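You operate a simulated robot arm through the tools that you are given. There is no shell and no other tool. Be economical: measure what you need, move in short steps, check, and stop when the job is done.

The job below is to be done with a simulated robot arm. You get a single attempt, and the scene is never put back.

## Task
Rinse the suds off the bread tray and rub it dry.
Fine: open the rinse lever, hold the tray under the tap, lay it back and shut the lever; use the dry pad and lay it back. Where these are worked on the way, their far stop is far enough and under half their travel is too little: rinse lever.

It is judged by the outcome, as a careful person would: the job done as asked, and still so three seconds after it is handed in. It fails if anything else is knocked over, pushed out of place, dropped, spilled or broken.

## Robot
A 7-joint arm with a two-finger gripper, on a carriage that runs on a rail from [0.723, 0.002] to [-1.657, -0.005] (x, y) and turns from -2.775 to 3.037 rad about z. Base frame: it is fixed where the carriage stands at the start and does not move with it; the origin is on the floor, on the carriage's upright axis, x ahead of it, y to its left, z up. Readings come in m, rad, newtons and seconds.
Its first joint turns from -2.601 to 2.601 rad. Places, roughly: bread tray [1.25, 0.5, 1]; dry pad (7x5x7 cm) [1.3, 0.2, 0.9]; rinse lever [1.1, -0.1, 0.8]. Payload 2.45 kg.
Tool frame: the origin (TCP) lies between the finger pads and is the grasp point; the fingertips stand 0.026 m ahead of it; z points along the fingers, y is the line along which they close. Largest opening 0.096 m; the body of the gripper starts 0.069 m behind the TCP.
Orientation is that of the tool frame in the base frame, as a unit quaternion [w, x, y, z]. With the fingers straight down and closing along the base's y, the tool's x points along the base's -x, its y along +y and its z along -z.

## Interface
- The arm moves only by the tool move_arm. Its argument "increments" is a list of rows, each an object of numbers (a shift or turn left out is 0, a gripper value left out holds the last): "ax", "ay", "az": the turn, a rotation vector about the base's x, y, z in rad; "tx", "ty", "tz": the shift along the base's x, y, z in cm; "hand": the gripper command, from -1 (fully open) to 1 (shut), values between in proportion. In form: [{"ax": .., "ay": .., "az": .., "tx": .., "ty": .., "tz": .., "hand": ..}, ...]. A call has 1 to 20 rows; each row is the pose to reach, as a shift and turn from the pose commanded when the call began. A row lasts 0.2 s, in which the tool goes at most 0.05 m and 0.15 rad; a call with a longer step from one row to the next is refused whole, and so is a gripper value outside its range. A pose out of reach is approached as far as the arm can. The call stops where the force on the tool passes 40 N (or 10 N more than at its start, if that is more) or the arm is blocked; 0.2 s more then pass. Each finger halts on what it meets, pressing with about 44 N; the grip force reading is that of the motor and also rises with nothing between the fingers. The clock runs only during rows and for 0.2 s after the last one: add rows that repeat a pose to give the fingers time. It gives the time, the measured TCP pose, the force on the tool (base axes), the opening and the grip force at its end, in the units of the frame above (readings bear some noise), with the torque about the TCP (base axes, N m) and any sound that the robot's microphone picked up.
- Cameras (640 x 400 px; columns grow to the right, rows downward): "scene" is now at [0.041, 0.1492, 1.4323]; the picture's right is [-0.07, -1.00, 0.00], its down [-0.41, 0.03, -0.91] and it looks along [0.91, -0.07, -0.41] (base axes); focal length 275 px, centre (320, 200). "wrist" rides on the gripper at [0.081, 0.003, -0.098] in the tool frame; the picture's right is [-0.04, 1.00, 0.00], its down [-0.73, -0.03, -0.68] and it looks along [-0.68, -0.03, 0.73] (tool axes); focal length 256 px, centre (320, 200). There is no depth. A picture from a camera that has moved, and an enlarged one, comes with that camera's place and axes in the base frame and with its lens. The place of the scene camera against the robot may be out by one fixed shift of up to 0.025 m in any direction.
- grab_frame(camera): a new picture of that camera. No time passes.
- lift_body(by): slides the trunk up (or, below 0, down) by that many m; the arm and the scene camera ride with it, the base frame stays. It gives what a move gives, with no picture.
- base_move(legs): drives the robot by 1 to 6 legs, each [ahead, left, turn to the left] in m, m and rad, along the robot's own axes; the way and the turn of a leg run together, so that a leg with both is an arc; at most 1.5 m and 3.142 rad a leg. The arm and the cameras ride along, it lands a little off, and it stops where it bumps. It keeps to its track: a leg is cut to what the track allows. It gives what a move gives.
- head_to(pan, tilt): turns the head with the scene camera to pan (to the left, within 2.705 rad either way) and tilt (down, from -0.506 to 1.204), counted from straight ahead of the robot. It gives what a move gives.
- enlarge(camera, box): a new picture of the part [left, top, right, bottom] of that camera's present view, enlarged. No time passes.
- close_job(): hands the job in; it is judged then, once.

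Go step by step. Nothing tells you exact positions but the pictures and the camera data: compare them with the known pose of the tool, close in by small moves and look again before you grip or let go. The budget is 120 turns and 82 pictures, counting those below and the enlarged ones. Unless the task says otherwise, let go and move clear before handing in, and close with one line.

The tools are called after "Emit:" by a JSON object that holds its "op" and its "data". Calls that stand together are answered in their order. move_arm: Moves the arm, as the interface text tells. Its arguments: {"type":"object","properties":{"increments":{"type":"array","items":{"type":"object","properties":{"ax":{"type":"number"},"ay":{"type":"number"},"az":{"type":"number"},"tx":{"type":"number"},"ty":{"type":"number"},"tz":{"type":"number"},"hand":{"type":"number"}}}}},"required":["increments"]} The other tools are called the same way: lift_body (by) slides the trunk up or down; base_move (legs) drives the base; head_to (pan, tilt) turns the head that bears the scene camera; grab_frame (camera) takes a picture; enlarge (camera, box) takes an enlarged picture of a part of a camera's view; close_job () hands the job in.

At the start:

```text
time: 0.0
eef_pos: [0.6632, 0.3088, 1.0002]
ee_rot: [0.003, 0.0, 1.0, 0.002]
contact_force: [-0.7, -0.4, 0.6]
moment: [-0.03, -0.02, -0.03]
grip_width: 0.0959
finger_force: 0.0
trunk travel left (down, up): [-0.395, 0.315]
robot x, y, heading: [0.0011, -0.0018, 0.003]
head pan, tilt: [-0.072, 0.422]
```

scene: 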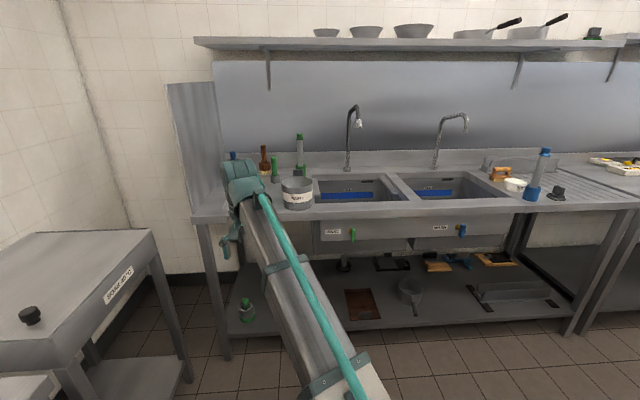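
wrist: 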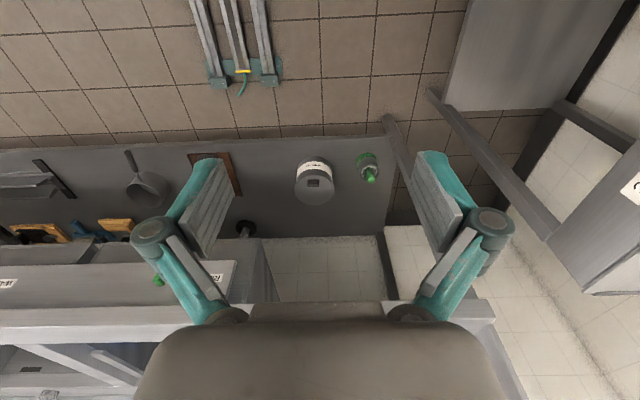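

I see a double sink with two taps, levers on the front of the sink with labels, and various items behind the arm. I'll enlarge to identify the tray, pad and lever.

Emit:
{"op": "enlarge", "data": {"camera": "scene", "box": [200, 90, 400, 250]}}

Emit:
{"op": "enlarge", "data": {"camera": "scene", "box": [380, 100, 640, 260]}}

```text
2.50 times, centred on (300, 170) of scene
camera zoom: at [0.041, 0.1492, 1.4323], right [-0.07, -1.0, 0.0], down [-0.41, 0.03, -0.91], along [0.91, -0.07, -0.41], focal length 687 px, centre (370, 275)
```

zoom: 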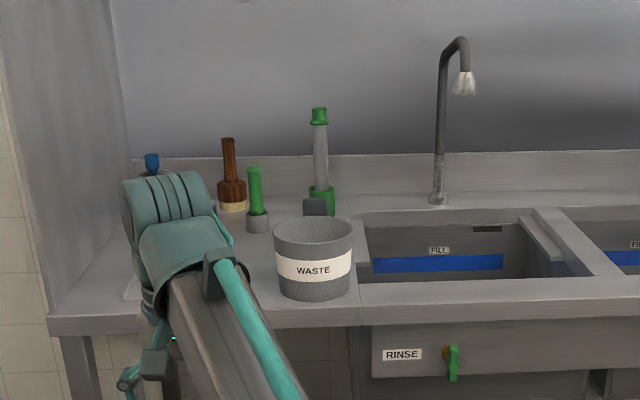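

```text
2.46 times, centred on (510, 180) of scene
camera zoom: at [0.041, 0.1492, 1.4323], right [-0.07, -1.0, 0.0], down [-0.41, 0.03, -0.91], along [0.91, -0.07, -0.41], focal length 677 px, centre (-148, 249)
```

zoom: 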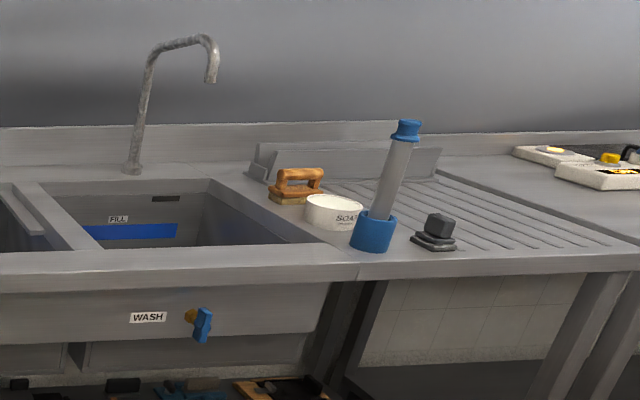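

The arm hides the tray. I'll swing the arm to the right to see the left part of the counter.

Emit:
{"op": "move_arm", "data": {"increments": [{"ty": -5}, {"ty": -10}, {"ty": -15}, {"ty": -20}, {"ty": -25}, {"ty": -30}, {"ty": -35}, {"ty": -40}, {"ty": -45}, {"ty": -50}, {"ty": -55}, {"ty": -60}]}}

Emit:
{"op": "head_to", "data": {"pan": 0.3, "tilt": 0.42}}

Emit:
{"op": "grab_frame", "data": {"camera": "scene"}}

```text
time: 2.6
eef_pos: [0.6657, -0.2917, 0.9987]
ee_rot: [0.004, 0.001, 1.0, 0.0]
contact_force: [0.3, 0.7, 0.3]
moment: [-0.01, 0.02, 0.02]
grip_width: 0.0962
finger_force: 0.0
out of reach, approached as far as the arm can: row 1, 2, 3, 4, 5, 6, 7, 8, 9, 10, 11
trunk travel left (down, up): [-0.395, 0.315]
robot x, y, heading: [-0.0017, 0.0017, 0.003]
head pan, tilt: [-0.072, 0.422]
```

```text
time: 3.5
eef_pos: [0.6657, -0.2918, 0.9987]
ee_rot: [0.005, 0.0, 1.0, 0.0]
contact_force: [0.0, -0.4, -1.2]
moment: [-0.01, 0.0, -0.01]
grip_width: 0.096
finger_force: 0.0
trunk travel left (down, up): [-0.395, 0.315]
robot x, y, heading: [-0.0009, 0.0028, 0.001]
head pan, tilt: [0.3, 0.421]
```

```text
77 pictures are left
camera scene: at [0.0372, 0.1831, 1.4325], right [0.29, -0.96, 0.0], down [-0.39, -0.12, -0.91], along [0.87, 0.27, -0.41], focal length 275 px, centre (320, 200)
```

scene: 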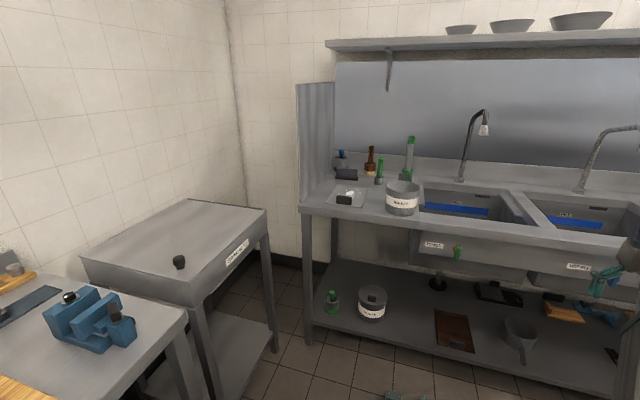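

Emit:
{"op": "enlarge", "data": {"camera": "scene", "box": [300, 120, 460, 220]}}

Emit:
{"op": "enlarge", "data": {"camera": "scene", "box": [400, 90, 560, 270]}}

```text
4.00 times, centred on (380, 170) of scene
camera zoom: at [0.0372, 0.1831, 1.4325], right [0.29, -0.96, 0.0], down [-0.39, -0.12, -0.91], along [0.87, 0.27, -0.41], focal length 1100 px, centre (80, 320)
```

zoom: 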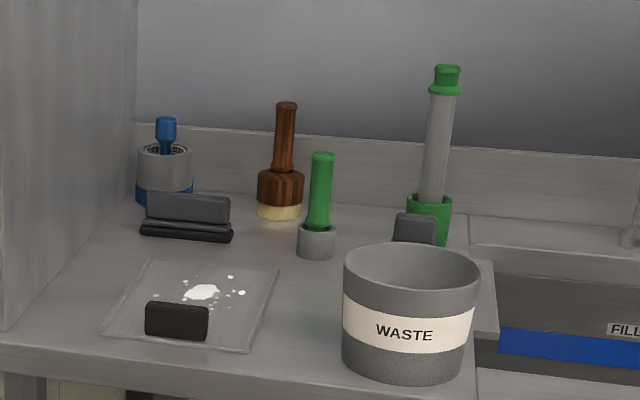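

```text
2.22 times, centred on (480, 180) of scene
camera zoom: at [0.0372, 0.1831, 1.4325], right [0.29, -0.96, 0.0], down [-0.39, -0.12, -0.91], along [0.87, 0.27, -0.41], focal length 611 px, centre (-36, 244)
```

zoom: 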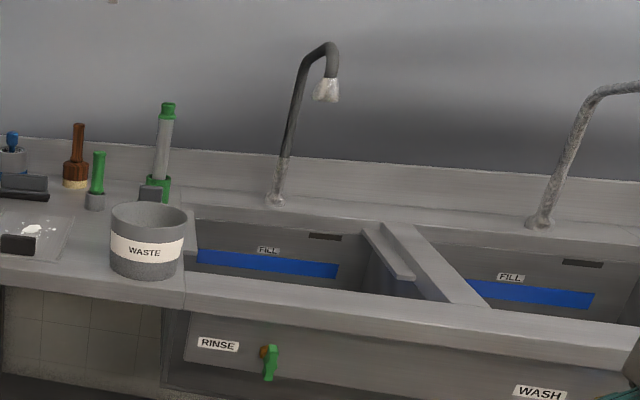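

The suds-covered tray with a black handle is at left front on the counter; the green rinse lever is below the left sink. A grey block stands behind the waste pot, likely the dry pad. I'll raise the trunk for a better view.

Emit:
{"op": "lift_body", "data": {"by": 0.3}}

Emit:
{"op": "base_move", "data": {"legs": [[0.25, 0, 0]]}}

Emit:
{"op": "head_to", "data": {"pan": 0.15, "tilt": 0.65}}

Emit:
{"op": "grab_frame", "data": {"camera": "scene"}}

```text
time: 6.5
eef_pos: [0.665, -0.2923, 1.2982]
ee_rot: [0.005, 0.0, 1.0, -0.001]
contact_force: [-0.5, 0.0, -0.2]
moment: [-0.01, 0.02, 0.01]
grip_width: 0.0961
finger_force: 0.0
trunk travel left (down, up): [-0.695, 0.015]
robot x, y, heading: [0.001, -0.0001, -0.002]
head pan, tilt: [0.3, 0.421]
```

```text
time: 8.2
eef_pos: [0.9093, -0.2884, 1.2986]
ee_rot: [0.005, -0.002, 1.0, 0.0]
contact_force: [0.7, -0.9, 0.3]
moment: [0.02, -0.02, 0.01]
grip_width: 0.0959
finger_force: 0.0
trunk travel left (down, up): [-0.695, 0.015]
robot x, y, heading: [0.24, 0.003, 0.006]
head pan, tilt: [0.3, 0.421]
```

```text
time: 9.0
eef_pos: [0.9081, -0.2876, 1.2993]
ee_rot: [0.004, -0.001, 1.0, 0.0]
contact_force: [-0.4, 0.9, 0.8]
moment: [0.02, -0.03, 0.01]
grip_width: 0.0963
finger_force: 0.1
trunk travel left (down, up): [-0.695, 0.015]
robot x, y, heading: [0.2408, 0.0018, 0.006]
head pan, tilt: [0.15, 0.649]
```

```text
74 pictures are left
camera scene: at [0.2752, 0.1698, 1.712], right [0.15, -0.99, 0.0], down [-0.6, -0.09, -0.8], along [0.79, 0.12, -0.6], focal length 275 px, centre (320, 200)
```

scene: 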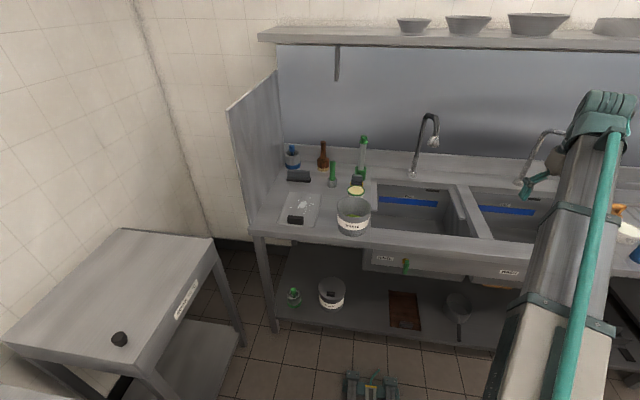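

Emit:
{"op": "enlarge", "data": {"camera": "scene", "box": [240, 130, 400, 240]}}

Emit:
{"op": "enlarge", "data": {"camera": "scene", "box": [350, 100, 510, 290]}}

```text
3.64 times, centred on (320, 185) of scene
camera zoom: at [0.2752, 0.1698, 1.712], right [0.15, -0.99, 0.0], down [-0.6, -0.09, -0.8], along [0.79, 0.12, -0.6], focal length 1000 px, centre (320, 254)
```

zoom: 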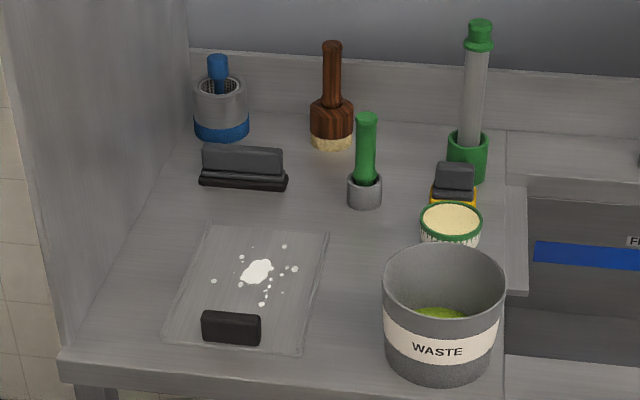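

```text
2.11 times, centred on (430, 195) of scene
camera zoom: at [0.2752, 0.1698, 1.712], right [0.15, -0.99, 0.0], down [-0.6, -0.09, -0.8], along [0.79, 0.12, -0.6], focal length 579 px, centre (88, 210)
```

zoom: 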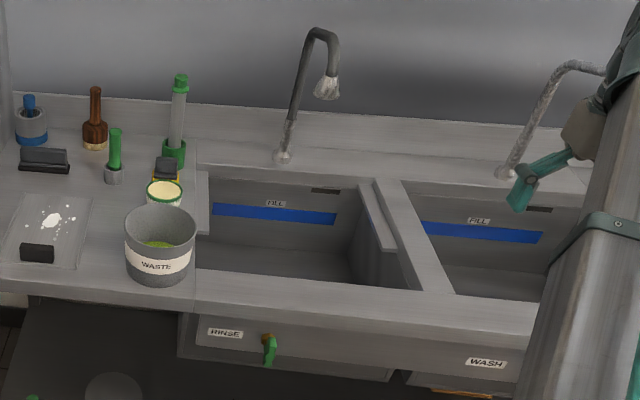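

Emit:
{"op": "enlarge", "data": {"camera": "scene", "box": [335, 160, 375, 200]}}

Emit:
{"op": "enlarge", "data": {"camera": "scene", "box": [280, 160, 320, 190]}}

Emit:
{"op": "enlarge", "data": {"camera": "scene", "box": [385, 245, 425, 275]}}

```text
10.00 times, centred on (355, 180) of scene
camera zoom: at [0.2752, 0.1698, 1.712], right [0.15, -0.99, 0.0], down [-0.6, -0.09, -0.8], along [0.79, 0.12, -0.6], focal length 2749 px, centre (-30, 400)
```

zoom: 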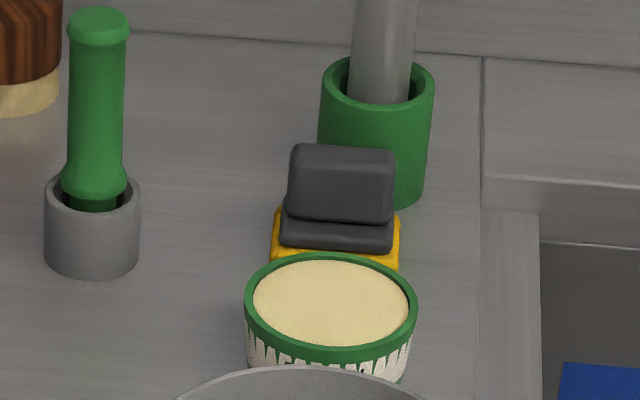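

```text
13.33 times, centred on (300, 175) of scene
camera zoom: at [0.2752, 0.1698, 1.712], right [0.15, -0.99, 0.0], down [-0.6, -0.09, -0.8], along [0.79, 0.12, -0.6], focal length 3665 px, centre (587, 533)
```

zoom: 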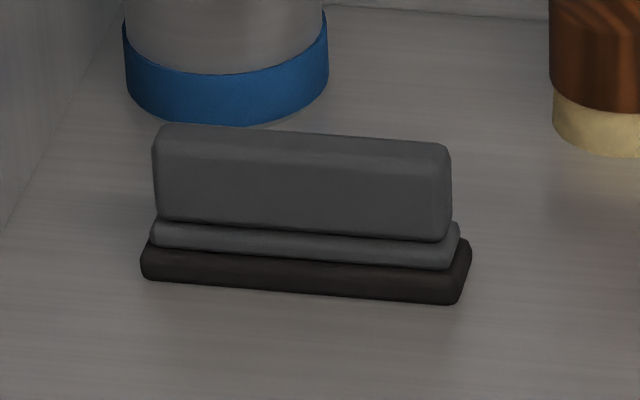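

```text
13.33 times, centred on (405, 260) of scene
camera zoom: at [0.2752, 0.1698, 1.712], right [0.15, -0.99, 0.0], down [-0.6, -0.09, -0.8], along [0.79, 0.12, -0.6], focal length 3665 px, centre (-813, -600)
```

zoom: 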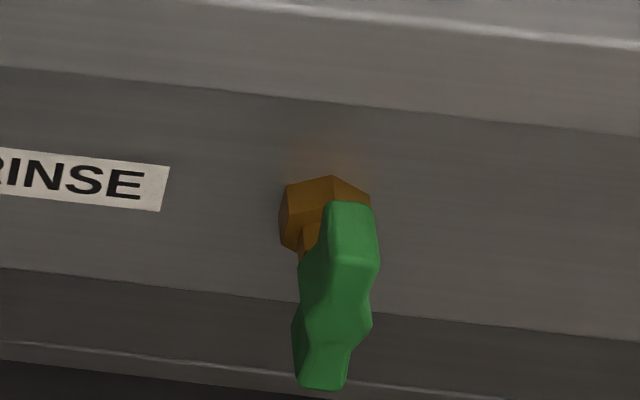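

The block with the yellow sole (7 cm wide, in front of the green brush holder) matches the dry pad's size. Now I'll look closely at the lever: back off, lower the trunk, tilt the tool and view with the wrist camera.

Emit:
{"op": "base_move", "data": {"legs": [[-0.2, 0, 0]]}}

Emit:
{"op": "lift_body", "data": {"by": -0.45}}

Emit:
{"op": "move_arm", "data": {"increments": [{"ty": 4, "ay": -0.1, "hand": 1}, {"ty": 8, "ay": -0.2}, {"ty": 12, "ay": -0.3}, {"ty": 16, "ay": -0.4}, {"ty": 20, "ay": -0.5}, {"ty": 21, "ay": -0.6}, {"ty": 21, "ay": -0.7}, {"ty": 21, "ay": -0.8}, {"ty": 21, "ay": -0.8}]}}

Emit:
{"op": "grab_frame", "data": {"camera": "wrist"}}

Emit:
{"op": "grab_frame", "data": {"camera": "scene"}}

```text
time: 10.6
eef_pos: [0.7068, -0.2853, 1.3]
ee_rot: [0.005, -0.005, 1.0, 0.0]
contact_force: [-0.3, 0.0, -0.2]
moment: [-0.01, -0.05, -0.01]
grip_width: 0.0961
finger_force: 0.1
trunk travel left (down, up): [-0.695, 0.015]
robot x, y, heading: [0.0387, 0.0004, 0.006]
head pan, tilt: [0.15, 0.649]
```

```text
refused: -0.45 is not a number from -0.4 to 0.4
```

```text
time: 12.6
eef_pos: [0.7051, -0.0763, 1.2986]
ee_rot: [0.394, -0.004, 0.919, -0.002]
contact_force: [-0.3, 0.0, 0.3]
moment: [0.04, -0.01, -0.03]
grip_width: 0.0
finger_force: 27.9
trunk travel left (down, up): [-0.695, 0.015]
robot x, y, heading: [0.0398, -0.0002, 0.01]
head pan, tilt: [0.15, 0.649]
```

```text
68 pictures are left
camera wrist: at [0.5796, -0.0741, 1.3061], right [0.02, 1.0, 0.02], down [0.01, -0.02, 1.0], along [1.0, -0.02, -0.01], focal length 256 px, centre (320, 200)
```

wrist: 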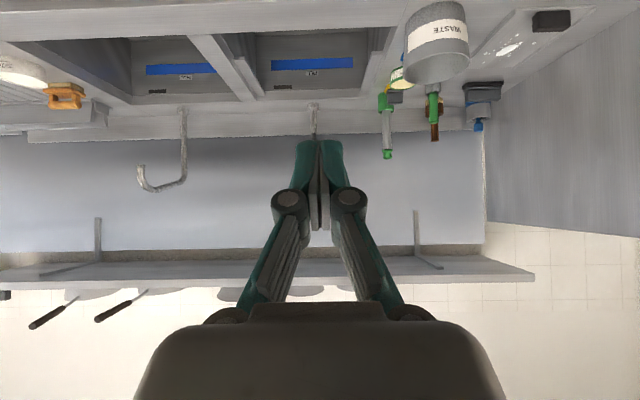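

```text
67 pictures are left
camera scene: at [0.073, 0.1692, 1.712], right [0.16, -0.99, 0.0], down [-0.6, -0.1, -0.8], along [0.79, 0.13, -0.6], focal length 275 px, centre (320, 200)
```

scene: 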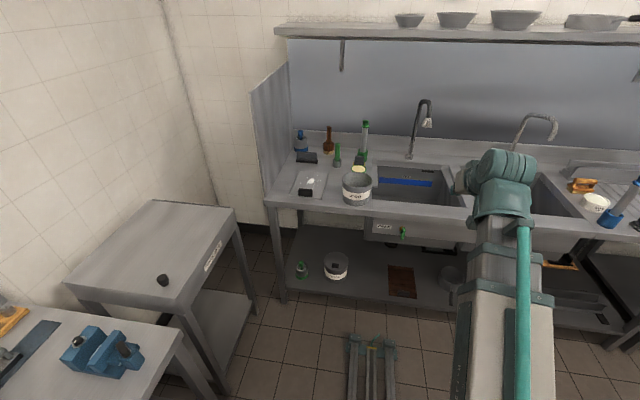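

Emit:
{"op": "lift_body", "data": {"by": -0.4}}

Emit:
{"op": "grab_frame", "data": {"camera": "wrist"}}

```text
time: 16.4
eef_pos: [0.7068, -0.0767, 0.8982]
ee_rot: [0.393, -0.003, 0.919, -0.002]
contact_force: [-0.7, -0.5, 0.0]
moment: [-0.04, 0.01, 0.01]
grip_width: 0.0
finger_force: 28.0
trunk travel left (down, up): [-0.295, 0.415]
robot x, y, heading: [0.0385, -0.0032, 0.005]
head pan, tilt: [0.15, 0.649]
```

```text
66 pictures are left
camera wrist: at [0.5793, -0.0741, 0.9061], right [0.02, 1.0, 0.02], down [0.02, -0.02, 1.0], along [1.0, -0.02, -0.02], focal length 256 px, centre (320, 200)
```

wrist: 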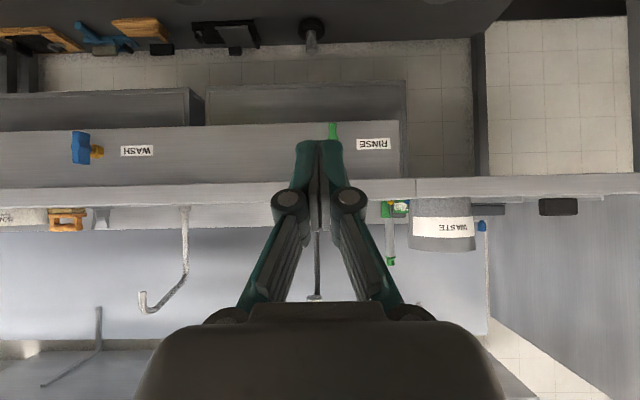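

Emit:
{"op": "move_arm", "data": {"increments": [{"ty": 4, "tz": -2, "tx": 1}, {"ty": 8, "tz": -4, "tx": 3}, {"ty": 12, "tz": -6, "tx": 5}, {"ty": 14, "tz": -10, "tx": 7}, {"ty": 14, "tz": -14, "tx": 9}, {"ty": 14, "tz": -14, "tx": 10}]}}

Emit:
{"op": "grab_frame", "data": {"camera": "wrist"}}

```text
time: 17.8
eef_pos: [0.8071, 0.0648, 0.7584]
ee_rot: [0.393, -0.003, 0.92, -0.003]
contact_force: [0.1, 0.7, -0.2]
moment: [0.03, -0.03, -0.03]
grip_width: 0.0002
finger_force: 28.5
trunk travel left (down, up): [-0.295, 0.415]
robot x, y, heading: [0.0422, -0.0003, 0.009]
head pan, tilt: [0.15, 0.649]
```

```text
65 pictures are left
camera wrist: at [0.6795, 0.0667, 0.7663], right [0.02, 1.0, 0.02], down [0.02, -0.02, 1.0], along [1.0, -0.02, -0.02], focal length 256 px, centre (320, 200)
```

wrist: 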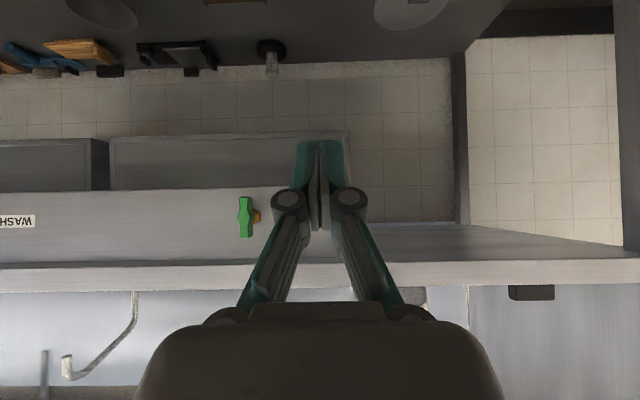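

Emit:
{"op": "enlarge", "data": {"camera": "wrist", "box": [210, 170, 290, 270]}}

```text
4.00 times, centred on (250, 220) of wrist
camera zoom: at [0.6795, 0.0667, 0.7663], right [0.02, 1.0, 0.02], down [0.02, -0.02, 1.0], along [1.0, -0.02, -0.02], focal length 1024 px, centre (600, 120)
```

zoom: 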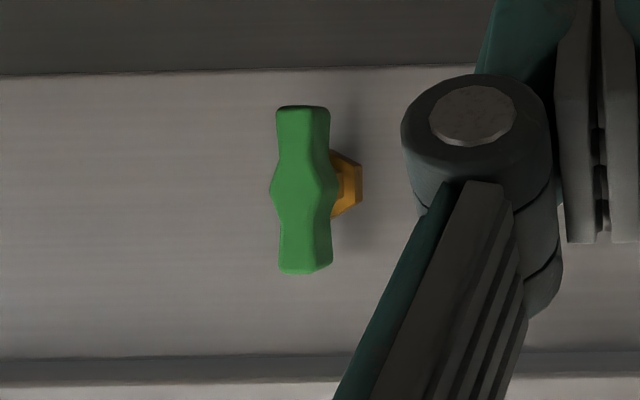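

The rinse lever is a T-handle, vertical, around (1.12, -0.07, 0.785), turning about an x axis. I'll make the tool horizontal in front of it.

Emit:
{"op": "move_arm", "data": {"increments": [{"ay": -0.1, "ty": -3, "hand": 0}, {"ay": -0.2, "ty": -6}, {"ay": -0.3, "ty": -9, "tz": 1}, {"ay": -0.4, "ty": -12, "tz": 2}, {"ay": -0.5, "ty": -13.7, "tz": 2.7, "tx": 3}, {"ay": -0.6, "ty": -13.7, "tz": 2.7, "tx": 6}, {"ay": -0.7, "ty": -13.7, "tz": 2.7, "tx": 9}, {"ay": -0.764, "ty": -13.7, "tz": 2.7, "tx": 12}, {"ay": -0.764, "ty": -13.7, "tz": 2.7, "tx": 14}, {"ay": -0.764, "ty": -13.7, "tz": 2.7, "tx": 14}]}}

Emit:
{"op": "grab_frame", "data": {"camera": "wrist"}}

Emit:
{"op": "grab_frame", "data": {"camera": "scene"}}

```text
time: 20.0
eef_pos: [0.9449, -0.0729, 0.7854]
ee_rot: [0.708, -0.002, 0.707, -0.003]
contact_force: [0.6, 0.0, -0.4]
moment: [-0.03, 0.0, -0.01]
grip_width: 0.0478
finger_force: 0.0
trunk travel left (down, up): [-0.295, 0.415]
robot x, y, heading: [0.041, 0.0004, 0.01]
head pan, tilt: [0.15, 0.649]
```

```text
63 pictures are left
camera wrist: at [0.8474, -0.0708, 0.702], right [0.0, 1.0, 0.03], down [-0.68, -0.02, 0.73], along [0.73, -0.02, 0.68], focal length 256 px, centre (320, 200)
```

wrist: 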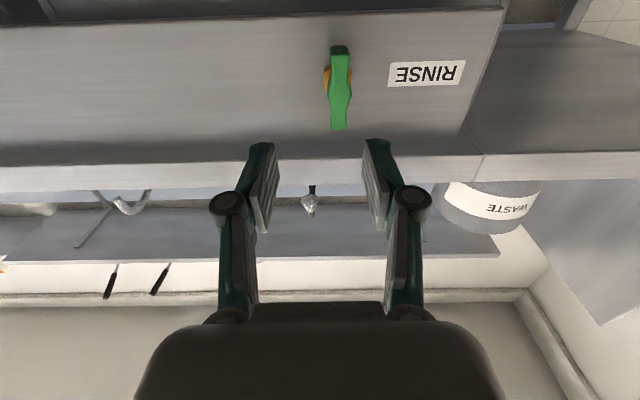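

```text
62 pictures are left
camera scene: at [0.073, 0.1692, 1.3119], right [0.16, -0.99, 0.0], down [-0.6, -0.1, -0.8], along [0.79, 0.13, -0.6], focal length 275 px, centre (320, 200)
```

scene: 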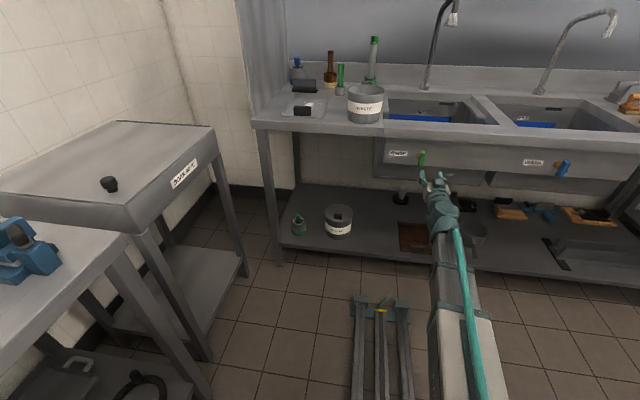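

Triangulating puts the lever center at (1.073, -0.056, 0.782). Approaching it.

Emit:
{"op": "move_arm", "data": {"increments": [{"ty": 1.7, "tz": -0.3, "tx": 3}, {"ty": 1.7, "tz": -0.3, "tx": 6}, {"ty": 1.7, "tz": -0.3, "tx": 9}, {"ty": 1.7, "tz": -0.3, "tx": 9}]}}

Emit:
{"op": "grab_frame", "data": {"camera": "wrist"}}

```text
time: 21.0
eef_pos: [1.0362, -0.0589, 0.7805]
ee_rot: [0.708, -0.004, 0.706, -0.002]
contact_force: [-0.4, -0.7, 0.4]
moment: [0.02, 0.02, -0.01]
grip_width: 0.0481
finger_force: 0.0
trunk travel left (down, up): [-0.295, 0.415]
robot x, y, heading: [0.0371, 0.0039, 0.009]
head pan, tilt: [0.15, 0.649]
```

```text
61 pictures are left
camera wrist: at [0.939, -0.0567, 0.6979], right [0.0, 1.0, 0.03], down [-0.68, -0.02, 0.73], along [0.73, -0.02, 0.68], focal length 256 px, centre (320, 200)
```

wrist: 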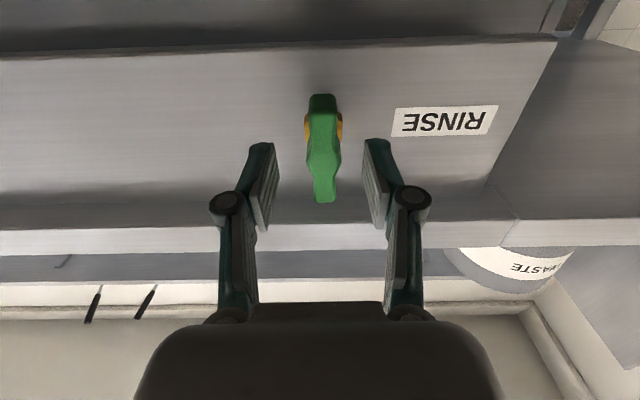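

Emit:
{"op": "move_arm", "data": {"increments": [{"tx": 1.5}, {"tx": 2.8}, {"tx": 2.8, "hand": 1}, {"tx": 2.8}, {"tx": 2.8}, {"tx": 2.8}]}}

Emit:
{"op": "grab_frame", "data": {"camera": "wrist"}}

```text
time: 22.4
eef_pos: [1.0629, -0.0554, 0.7821]
ee_rot: [0.708, -0.004, 0.706, -0.003]
contact_force: [-12.3, 2.3, -1.3]
moment: [0.0, 0.01, 0.05]
grip_width: 0.016
finger_force: 42.0
trunk travel left (down, up): [-0.295, 0.415]
robot x, y, heading: [0.0393, -0.0036, 0.01]
head pan, tilt: [0.15, 0.649]
```

```text
60 pictures are left
camera wrist: at [0.9655, -0.0545, 0.6993], right [0.0, 1.0, 0.03], down [-0.68, -0.02, 0.73], along [0.73, -0.02, 0.68], focal length 256 px, centre (320, 200)
```

wrist: 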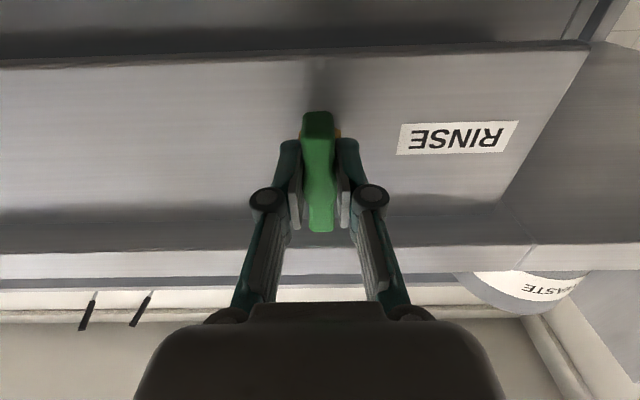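

Gripped. I try a small turn one way and read the torque.

Emit:
{"op": "move_arm", "data": {"increments": [{"ax": 0.1}, {"ax": 0.2}, {"ax": 0.3}, {"ax": 0.3}]}}

```text
time: 23.4
eef_pos: [1.0627, -0.0569, 0.783]
ee_rot: [0.7, 0.102, 0.699, 0.103]
contact_force: [-12.9, 3.0, -0.3]
moment: [-1.82, 0.01, 0.15]
grip_width: 0.0228
finger_force: 45.2
trunk travel left (down, up): [-0.295, 0.415]
robot x, y, heading: [0.038, -0.0005, 0.009]
head pan, tilt: [0.15, 0.649]
```

Resisted that way; trying the other way.

Emit:
{"op": "move_arm", "data": {"increments": [{"ax": -0.15}, {"ax": -0.3}, {"ax": -0.4}, {"ax": -0.5}, {"ax": -0.6}, {"ax": -0.6}]}}

Emit:
{"op": "grab_frame", "data": {"camera": "wrist"}}

```text
time: 24.8
eef_pos: [1.0637, -0.0562, 0.7845]
ee_rot: [0.7, -0.109, 0.698, -0.108]
contact_force: [-20.6, -1.8, -1.2]
moment: [-0.03, -0.39, 0.17]
grip_width: 0.0161
finger_force: 41.9
trunk travel left (down, up): [-0.295, 0.415]
robot x, y, heading: [0.0414, -0.0024, 0.004]
head pan, tilt: [0.15, 0.649]
```

```text
59 pictures are left
camera wrist: at [0.9656, -0.0792, 0.7034], right [0.0, 0.96, -0.27], down [-0.68, 0.2, 0.71], along [0.73, 0.18, 0.66], focal length 256 px, centre (320, 200)
```

wrist: 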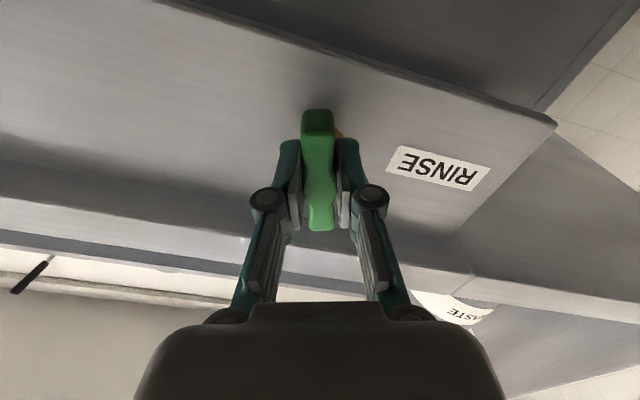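

It turns this way. Continuing to the far stop.

Emit:
{"op": "move_arm", "data": {"increments": [{"ax": -0.14, "tx": -0.2}, {"ax": -0.28, "tx": -0.3}, {"ax": -0.42, "tx": -0.3}, {"ax": -0.56, "tx": -0.3}, {"ax": -0.7, "tx": -0.3}, {"ax": -0.84, "tx": -0.3}, {"ax": -0.98, "tx": -0.3}, {"ax": -1.1, "tx": -0.3}, {"ax": -1.2, "tx": -0.3}, {"ax": -1.3, "tx": -0.3}, {"ax": -1.3, "tx": -0.3}]}}

Emit:
{"op": "grab_frame", "data": {"camera": "wrist"}}

Emit:
{"op": "grab_frame", "data": {"camera": "scene"}}

```text
time: 26.3
eef_pos: [1.063, -0.0569, 0.7858]
ee_rot: [0.595, -0.382, 0.594, -0.384]
contact_force: [1.2, -2.7, 1.5]
moment: [0.0, -0.2, 0.24]
grip_width: 0.0156
finger_force: 41.3
trunk travel left (down, up): [-0.295, 0.415]
robot x, y, heading: [0.0431, 0.005, 0.004]
head pan, tilt: [0.15, 0.649]
stopped in row 7: the force on the tool passed its limit at 42 N (the readings are from after the stop); the commanded pose is now the measured one
```

```text
58 pictures are left
camera wrist: at [0.9654, -0.1312, 0.7462], right [0.0, 0.45, -0.89], down [-0.68, 0.66, 0.33], along [0.73, 0.61, 0.31], focal length 256 px, centre (320, 200)
```

wrist: 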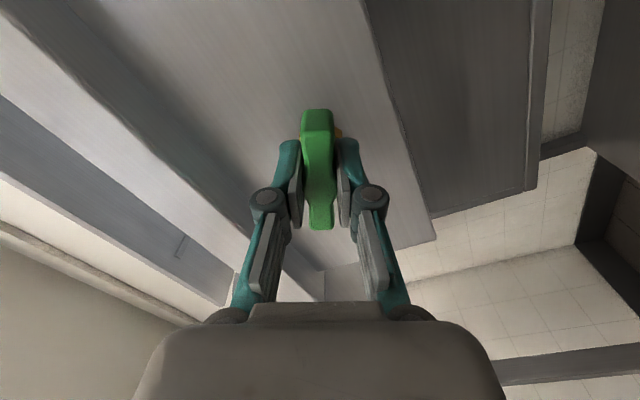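

```text
57 pictures are left
camera scene: at [0.0732, 0.1691, 1.3117], right [0.16, -0.99, 0.0], down [-0.6, -0.09, -0.8], along [0.79, 0.13, -0.6], focal length 275 px, centre (320, 200)
```

scene: 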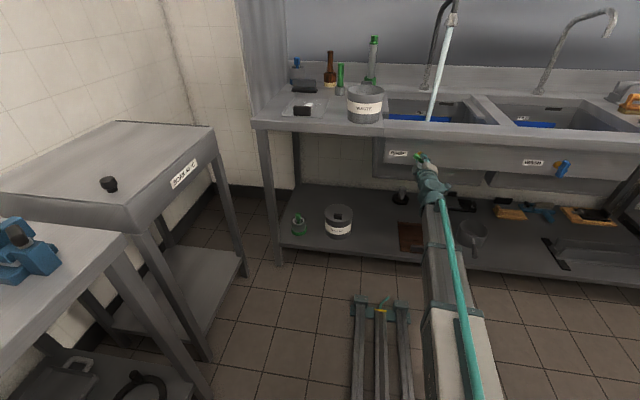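

Water runs. The turn is ~65°; I check whether the stop has been reached.

Emit:
{"op": "move_arm", "data": {"increments": [{"ax": -0.12}, {"ax": -0.24}, {"ax": -0.36}, {"ax": -0.45}]}}

```text
time: 27.3
eef_pos: [1.0631, -0.0582, 0.785]
ee_rot: [-0.492, 0.508, -0.498, 0.503]
contact_force: [-5.2, -6.1, -16.8]
moment: [1.09, 0.27, 0.1]
grip_width: 0.0157
finger_force: 41.8
out of reach, approached as far as the arm can: row 4
trunk travel left (down, up): [-0.295, 0.415]
robot x, y, heading: [0.0402, 0.0016, 0.007]
head pan, tilt: [0.15, 0.649]
```

The lever is at the far stop (~90°). I release and back off, undoing the roll.

Emit:
{"op": "move_arm", "data": {"increments": [{"hand": 0.2}, {"hand": 0.2}, {"hand": 0.2}, {"tx": -3}, {"tx": -7}, {"tx": -11}, {"tx": -15, "ax": 0.14}, {"tx": -18, "ax": 0.28}, {"tx": -18, "ax": 0.42}, {"tx": -18, "ax": 0.56}, {"tx": -18, "ax": 0.7}, {"tx": -18, "ax": 0.84}, {"tx": -18, "ax": 0.98}, {"tx": -18, "ax": 1.12}, {"tx": -18, "ax": 1.26}, {"tx": -18, "ax": 1.4}, {"tx": -18, "ax": 1.5}, {"tx": -18, "ax": 1.57}, {"tx": -18, "ax": 1.57}]}}

Emit:
{"op": "grab_frame", "data": {"camera": "wrist"}}

```text
time: 31.3
eef_pos: [0.8821, -0.056, 0.7887]
ee_rot: [0.707, -0.007, 0.707, -0.007]
contact_force: [-0.4, 0.7, -0.6]
moment: [0.01, 0.03, 0.0]
grip_width: 0.038
finger_force: 0.0
trunk travel left (down, up): [-0.295, 0.415]
robot x, y, heading: [0.0407, 0.0011, 0.009]
head pan, tilt: [0.15, 0.649]
```

```text
56 pictures are left
camera wrist: at [0.7849, -0.0557, 0.7058], right [0.0, 1.0, 0.02], down [-0.68, -0.01, 0.73], along [0.73, -0.01, 0.68], focal length 256 px, centre (320, 200)
```

wrist: 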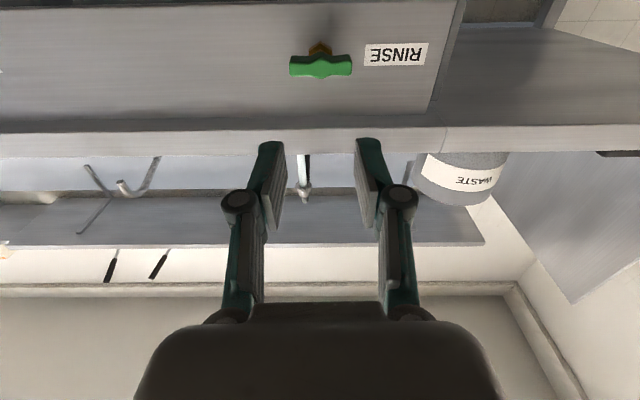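

Lever is horizontal and water runs. Next: raise, point the tool down with fingers closing along x, and go above the tray.

Emit:
{"op": "lift_body", "data": {"by": 0.35}}

Emit:
{"op": "move_arm", "data": {"increments": [{"ay": 0.13, "hand": -1}, {"ay": 0.26, "ty": 3}, {"ay": 0.39, "ty": 7}, {"ay": 0.52, "ty": 11}, {"ay": 0.65, "ty": 15}, {"ay": 0.78, "ty": 19}, {"ay": 0.91, "ty": 23, "tx": -2}, {"ay": 1.04, "ty": 27, "tx": -4}, {"ay": 1.17, "ty": 31, "tx": -6}, {"ay": 1.3, "ty": 35, "tx": -8}, {"ay": 1.43, "ty": 39, "tx": -9}, {"ay": 1.571, "ty": 43, "tx": -10}, {"ay": 1.571, "ty": 46.5, "tx": -10}, {"ay": 1.571, "ty": 46.5, "tx": -10}]}}

Emit:
{"op": "move_arm", "data": {"increments": [{"az": 0.14}, {"az": 0.28}, {"az": 0.42}, {"az": 0.56}, {"az": 0.7}, {"az": 0.84}, {"az": 0.98}, {"az": 1.12}, {"az": 1.26}, {"az": 1.4}, {"az": 1.5}, {"az": 1.571}, {"az": 1.571}]}}

```text
time: 34.7
eef_pos: [0.8829, -0.0572, 1.1395]
ee_rot: [0.707, -0.008, 0.707, -0.008]
contact_force: [0.1, -0.6, -0.4]
moment: [-0.02, -0.03, 0.01]
grip_width: 0.0384
finger_force: 0.0
trunk travel left (down, up): [-0.645, 0.065]
robot x, y, heading: [0.0376, -0.0002, 0.005]
head pan, tilt: [0.15, 0.649]
```

```text
time: 37.7
eef_pos: [0.7804, 0.4062, 1.137]
ee_rot: [0.0, -0.011, 1.0, -0.001]
contact_force: [-0.4, -0.2, 0.2]
moment: [-0.02, 0.0, 0.0]
grip_width: 0.0962
finger_force: 0.1
out of reach, approached as far as the arm can: row 1
trunk travel left (down, up): [-0.645, 0.065]
robot x, y, heading: [0.0365, -0.001, 0.009]
head pan, tilt: [0.15, 0.649]
```

```text
time: 40.5
eef_pos: [0.783, 0.4076, 1.1379]
ee_rot: [0.0, 0.716, -0.698, 0.001]
contact_force: [0.9, -0.7, 0.9]
moment: [-0.04, 0.03, 0.02]
grip_width: 0.0958
finger_force: 0.0
trunk travel left (down, up): [-0.645, 0.065]
robot x, y, heading: [0.0391, -0.0043, 0.005]
head pan, tilt: [0.15, 0.649]
```

Emit:
{"op": "base_move", "data": {"legs": [[0.36, 0, 0]]}}

Emit:
{"op": "grab_frame", "data": {"camera": "wrist"}}

Emit:
{"op": "grab_frame", "data": {"camera": "scene"}}

```text
time: 42.8
eef_pos: [1.1455, 0.4125, 1.1386]
ee_rot: [0.0, 0.716, -0.698, 0.002]
contact_force: [-0.5, -0.7, 0.8]
moment: [-0.04, 0.0, 0.0]
grip_width: 0.0962
finger_force: 0.2
trunk travel left (down, up): [-0.645, 0.065]
robot x, y, heading: [0.404, 0.0007, 0.012]
head pan, tilt: [0.15, 0.649]
```

```text
55 pictures are left
camera wrist: at [1.1451, 0.3302, 1.235], right [-1.0, 0.01, 0.0], down [0.01, 0.73, 0.68], along [0.01, 0.68, -0.73], focal length 256 px, centre (320, 200)
```

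wrist: 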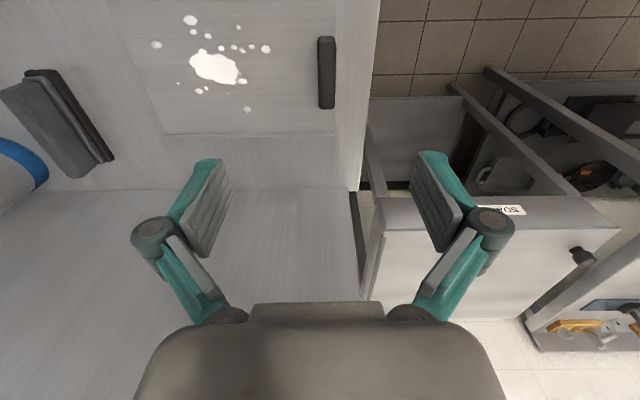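

```text
54 pictures are left
camera scene: at [0.4376, 0.1706, 1.6619], right [0.16, -0.99, 0.0], down [-0.6, -0.1, -0.8], along [0.79, 0.13, -0.6], focal length 275 px, centre (320, 200)
```

scene: 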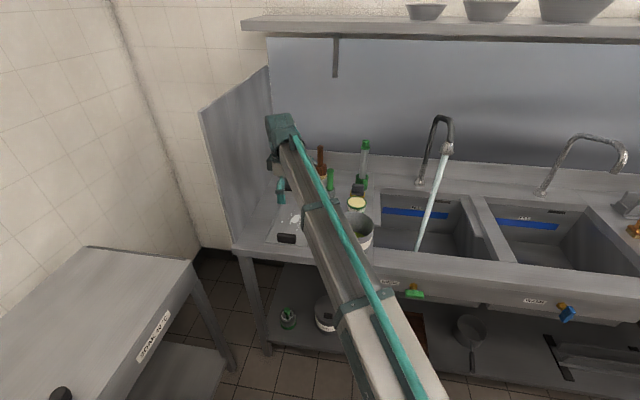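

Handle center about (1.139, 0.42). Descending part-way and looking again.

Emit:
{"op": "move_arm", "data": {"increments": [{"tx": -0.6, "ty": 0.8, "tz": -4}, {"tx": -0.6, "ty": 0.8, "tz": -8}, {"tx": -0.6, "ty": 0.8, "tz": -12}, {"tx": -0.6, "ty": 0.8, "tz": -12}]}}

Emit:
{"op": "grab_frame", "data": {"camera": "wrist"}}

```text
time: 43.8
eef_pos: [1.1408, 0.4203, 1.0185]
ee_rot: [-0.001, 0.716, -0.698, 0.0]
contact_force: [1.1, 0.2, -0.2]
moment: [0.02, -0.02, 0.0]
grip_width: 0.096
finger_force: 0.0
trunk travel left (down, up): [-0.645, 0.065]
robot x, y, heading: [0.4056, 0.0017, 0.012]
head pan, tilt: [0.15, 0.649]
```

```text
53 pictures are left
camera wrist: at [1.1395, 0.337, 1.1159], right [-1.0, 0.01, 0.0], down [0.01, 0.73, 0.68], along [0.01, 0.68, -0.73], focal length 256 px, centre (320, 200)
```

wrist: 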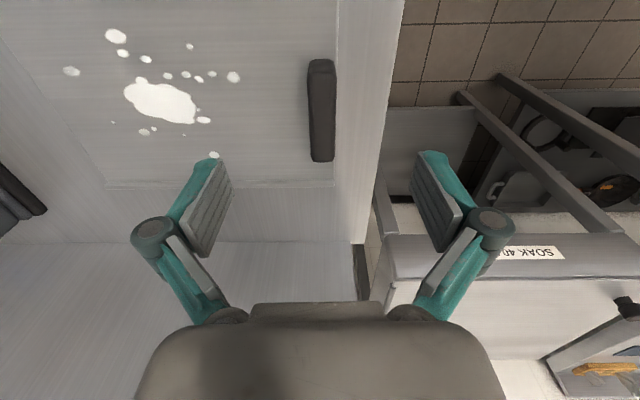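

Emit:
{"op": "move_arm", "data": {"increments": [{"tx": -0.1, "ty": 0.5, "tz": -4}, {"tx": -0.1, "ty": 0.5, "tz": -7}, {"tx": -0.1, "ty": 0.5, "tz": -7}]}}

Emit:
{"op": "grab_frame", "data": {"camera": "wrist"}}

Emit:
{"op": "enlarge", "data": {"camera": "scene", "box": [230, 180, 350, 280]}}

```text
time: 44.6
eef_pos: [1.1392, 0.4234, 0.9503]
ee_rot: [-0.001, 0.717, -0.698, 0.001]
contact_force: [-1.0, 0.2, 0.2]
moment: [0.02, -0.01, -0.01]
grip_width: 0.0959
finger_force: 0.0
trunk travel left (down, up): [-0.645, 0.065]
robot x, y, heading: [0.4045, 0.0015, 0.01]
head pan, tilt: [0.15, 0.649]
```

```text
52 pictures are left
camera wrist: at [1.1392, 0.3422, 1.0473], right [-1.0, 0.01, 0.0], down [0.01, 0.73, 0.68], along [0.01, 0.68, -0.73], focal length 256 px, centre (320, 200)
```

wrist: 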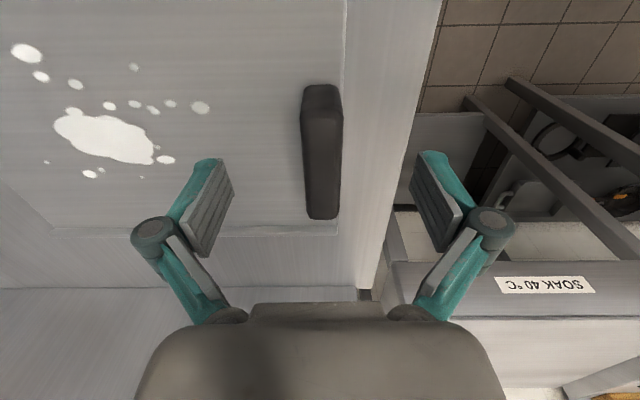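

```text
4.00 times, centred on (290, 230) of scene
camera zoom: at [0.4369, 0.1705, 1.662], right [0.16, -0.99, 0.0], down [-0.6, -0.1, -0.8], along [0.79, 0.13, -0.6], focal length 1100 px, centre (440, 80)
```

zoom: 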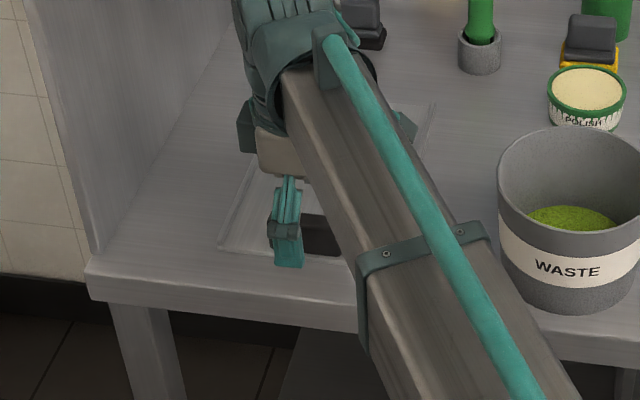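

The handle is centred between the open fingers. I'll descend slowly, watching the force.

Emit:
{"op": "move_arm", "data": {"increments": [{"tz": -0.4}, {"tz": -0.8}, {"tz": -0.8}]}}

Emit:
{"op": "move_arm", "data": {"increments": [{"tz": -0.3}, {"tz": -0.6}, {"tz": -0.6}]}}

Emit:
{"op": "enlarge", "data": {"camera": "scene", "box": [260, 200, 320, 250]}}

Emit:
{"op": "grab_frame", "data": {"camera": "wrist"}}

```text
time: 45.4
eef_pos: [1.139, 0.425, 0.9421]
ee_rot: [0.0, 0.716, -0.698, 0.0]
contact_force: [-0.1, -0.1, -0.2]
moment: [0.01, -0.01, -0.02]
grip_width: 0.0963
finger_force: 0.1
trunk travel left (down, up): [-0.645, 0.065]
robot x, y, heading: [0.4059, 0.0026, 0.011]
head pan, tilt: [0.15, 0.649]
```

```text
time: 46.2
eef_pos: [1.1391, 0.4254, 0.9348]
ee_rot: [0.0, 0.716, -0.698, 0.0]
contact_force: [-0.4, -0.4, -0.4]
moment: [0.01, 0.03, 0.02]
grip_width: 0.0963
finger_force: 0.0
trunk travel left (down, up): [-0.645, 0.065]
robot x, y, heading: [0.4044, 0.0037, 0.018]
head pan, tilt: [0.15, 0.649]
```

```text
8.00 times, centred on (290, 225) of scene
camera zoom: at [0.437, 0.1705, 1.6619], right [0.16, -0.99, 0.0], down [-0.6, -0.1, -0.8], along [0.79, 0.13, -0.6], focal length 2199 px, centre (560, 0)
```

zoom: 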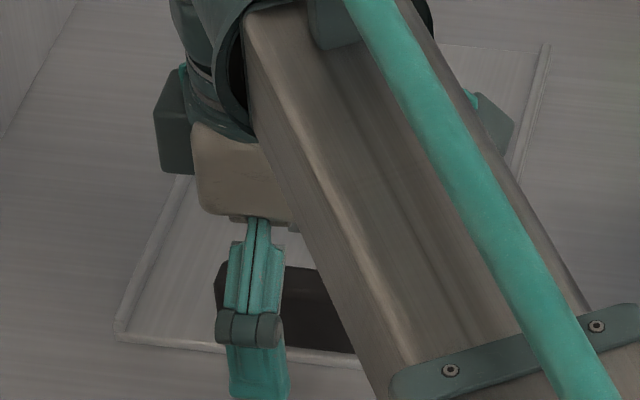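

```text
49 pictures are left
camera wrist: at [1.1377, 0.3429, 1.0326], right [-1.0, 0.01, 0.0], down [0.01, 0.73, 0.68], along [0.01, 0.68, -0.73], focal length 256 px, centre (320, 200)
```

wrist: 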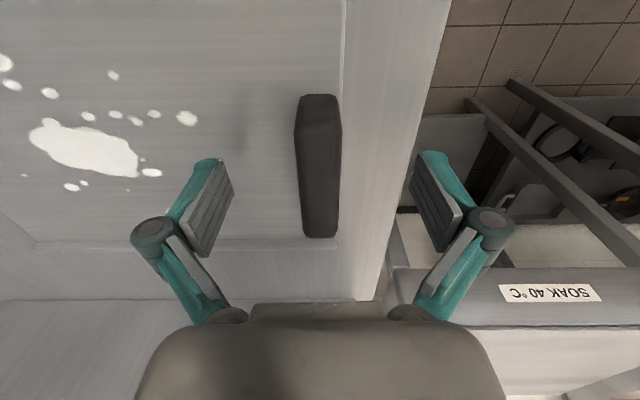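

Tray surface is ≈0.896, handle top ≈0.933. Going 0.8 cm lower and closing.

Emit:
{"op": "move_arm", "data": {"increments": [{"tz": -0.4, "ty": 0.4}, {"tz": -0.8, "ty": 0.4}, {"tz": -0.8, "ty": 0.4}]}}

Emit:
{"op": "move_arm", "data": {"increments": [{"hand": 1}, {"hand": 1}, {"hand": 1}, {"hand": 1}, {"hand": 1}]}}

Emit:
{"op": "grab_frame", "data": {"camera": "wrist"}}

```text
time: 47.0
eef_pos: [1.1391, 0.4284, 0.928]
ee_rot: [0.0, 0.716, -0.698, 0.001]
contact_force: [-0.9, -0.4, -0.7]
moment: [-0.02, -0.04, -0.02]
grip_width: 0.0961
finger_force: 0.0
trunk travel left (down, up): [-0.645, 0.065]
robot x, y, heading: [0.4073, 0.0031, 0.011]
head pan, tilt: [0.15, 0.649]
```

```text
time: 48.2
eef_pos: [1.1355, 0.4286, 0.9324]
ee_rot: [-0.001, 0.716, -0.698, 0.0]
contact_force: [-4.7, -2.5, 24.0]
moment: [-0.22, 0.42, -0.35]
grip_width: 0.0195
finger_force: 43.3
trunk travel left (down, up): [-0.645, 0.065]
robot x, y, heading: [0.4052, 0.0039, 0.014]
head pan, tilt: [0.15, 0.649]
stopped in row 5: the force on the tool passed its limit at 41 N (the readings are from after the stop); the commanded pose is now the measured one
```

```text
48 pictures are left
camera wrist: at [1.1341, 0.3466, 1.0291], right [-1.0, 0.01, 0.0], down [0.01, 0.73, 0.68], along [0.01, 0.68, -0.73], focal length 256 px, centre (320, 200)
```

wrist: 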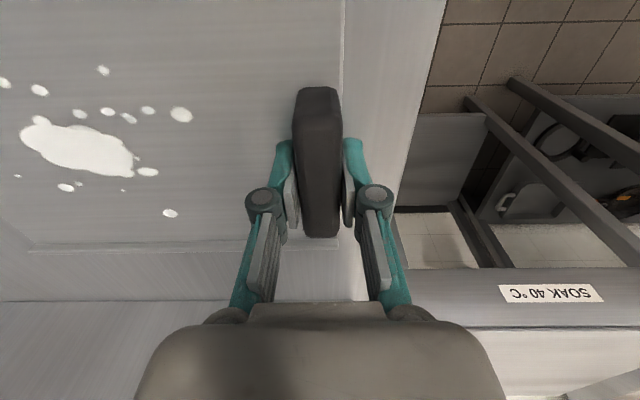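

Gripped. Lifting a little to check the hold.

Emit:
{"op": "move_arm", "data": {"increments": [{"tz": 0.3}, {"tz": 1}, {"tz": 2}, {"tz": 3}, {"tz": 4}, {"tz": 4}]}}

Emit:
{"op": "grab_frame", "data": {"camera": "wrist"}}

Emit:
{"op": "grab_frame", "data": {"camera": "scene"}}

```text
time: 49.6
eef_pos: [1.1358, 0.4308, 0.9677]
ee_rot: [0.001, 0.717, -0.697, 0.0]
contact_force: [-0.7, -0.4, -0.1]
moment: [0.13, 0.06, 0.04]
grip_width: 0.0195
finger_force: 44.4
trunk travel left (down, up): [-0.645, 0.065]
robot x, y, heading: [0.4026, -0.0007, 0.012]
head pan, tilt: [0.15, 0.649]
```

```text
47 pictures are left
camera wrist: at [1.1357, 0.3486, 1.0646], right [-1.0, 0.01, 0.0], down [0.01, 0.73, 0.68], along [0.01, 0.68, -0.73], focal length 256 px, centre (320, 200)
```

wrist: 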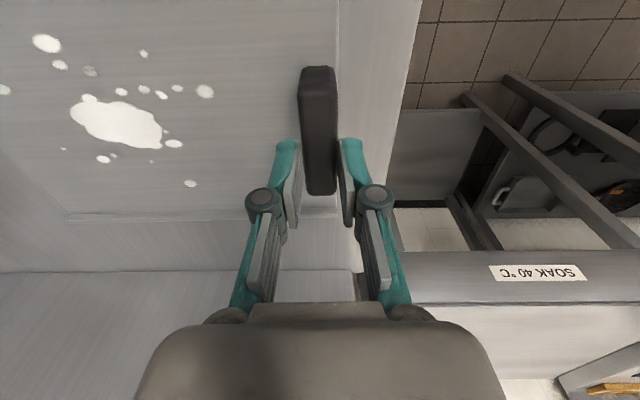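

```text
46 pictures are left
camera scene: at [0.4369, 0.1707, 1.6619], right [0.16, -0.99, 0.0], down [-0.6, -0.1, -0.8], along [0.79, 0.13, -0.6], focal length 275 px, centre (320, 200)
```

scene: 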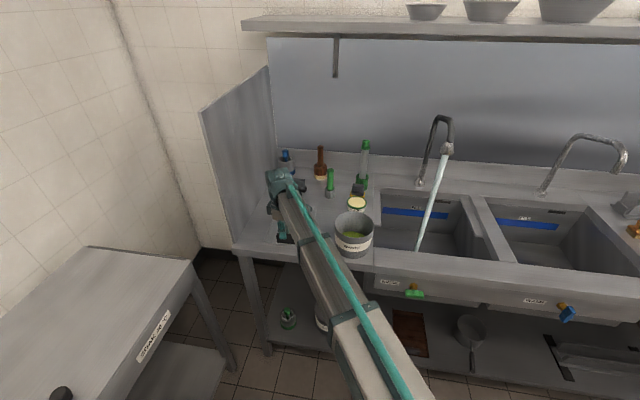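

The tool rose but the tray seems to have stayed. Looking closely.

Emit:
{"op": "enlarge", "data": {"camera": "wrist", "box": [240, 50, 400, 250]}}

Emit:
{"op": "enlarge", "data": {"camera": "scene", "box": [250, 180, 320, 250]}}

```text
2.00 times, centred on (320, 150) of wrist
camera zoom: at [1.1357, 0.3486, 1.0646], right [-1.0, 0.01, 0.0], down [0.01, 0.73, 0.68], along [0.01, 0.68, -0.73], focal length 512 px, centre (320, 300)
```

zoom: 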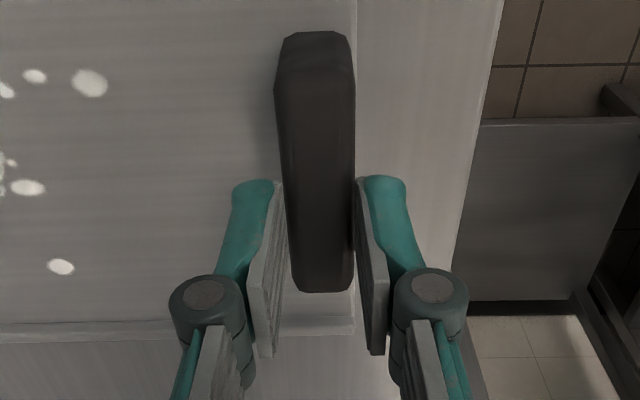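

```text
5.71 times, centred on (285, 215) of scene
camera zoom: at [0.4369, 0.1707, 1.6619], right [0.16, -0.99, 0.0], down [-0.6, -0.1, -0.8], along [0.79, 0.13, -0.6], focal length 1571 px, centre (520, 114)
```

zoom: 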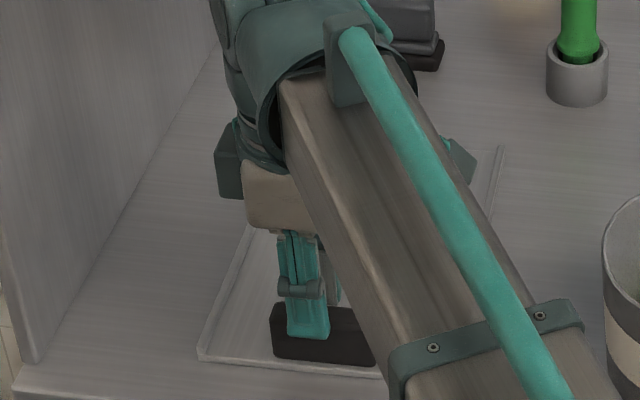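

The fingers slid up the handle. I'll open, go down again (not pressing on the tray), grip and lift more slowly.

Emit:
{"op": "move_arm", "data": {"increments": [{"hand": 0.2}, {"hand": 0.2}, {"tz": -1.5}, {"tz": -3}, {"tz": -3}, {"tz": -3, "hand": 1}, {"tz": -3, "hand": 1}, {"tz": -3}, {"tz": -3}]}}

Emit:
{"op": "move_arm", "data": {"increments": [{"tz": 0.2}, {"tz": 0.4}, {"tz": 0.6}]}}

```text
time: 51.6
eef_pos: [1.1359, 0.4298, 0.9375]
ee_rot: [0.001, 0.716, -0.698, 0.0]
contact_force: [0.3, -0.8, -0.9]
moment: [0.09, 0.01, 0.0]
grip_width: 0.0198
finger_force: 44.4
trunk travel left (down, up): [-0.645, 0.065]
robot x, y, heading: [0.4039, 0.002, 0.019]
head pan, tilt: [0.15, 0.649]
```

```text
time: 52.4
eef_pos: [1.138, 0.4302, 0.9446]
ee_rot: [0.001, 0.716, -0.698, 0.0]
contact_force: [-0.9, 0.5, -4.2]
moment: [-0.01, 0.37, -0.02]
grip_width: 0.0197
finger_force: 44.1
trunk travel left (down, up): [-0.645, 0.065]
robot x, y, heading: [0.4033, -0.0008, 0.015]
head pan, tilt: [0.15, 0.649]
```

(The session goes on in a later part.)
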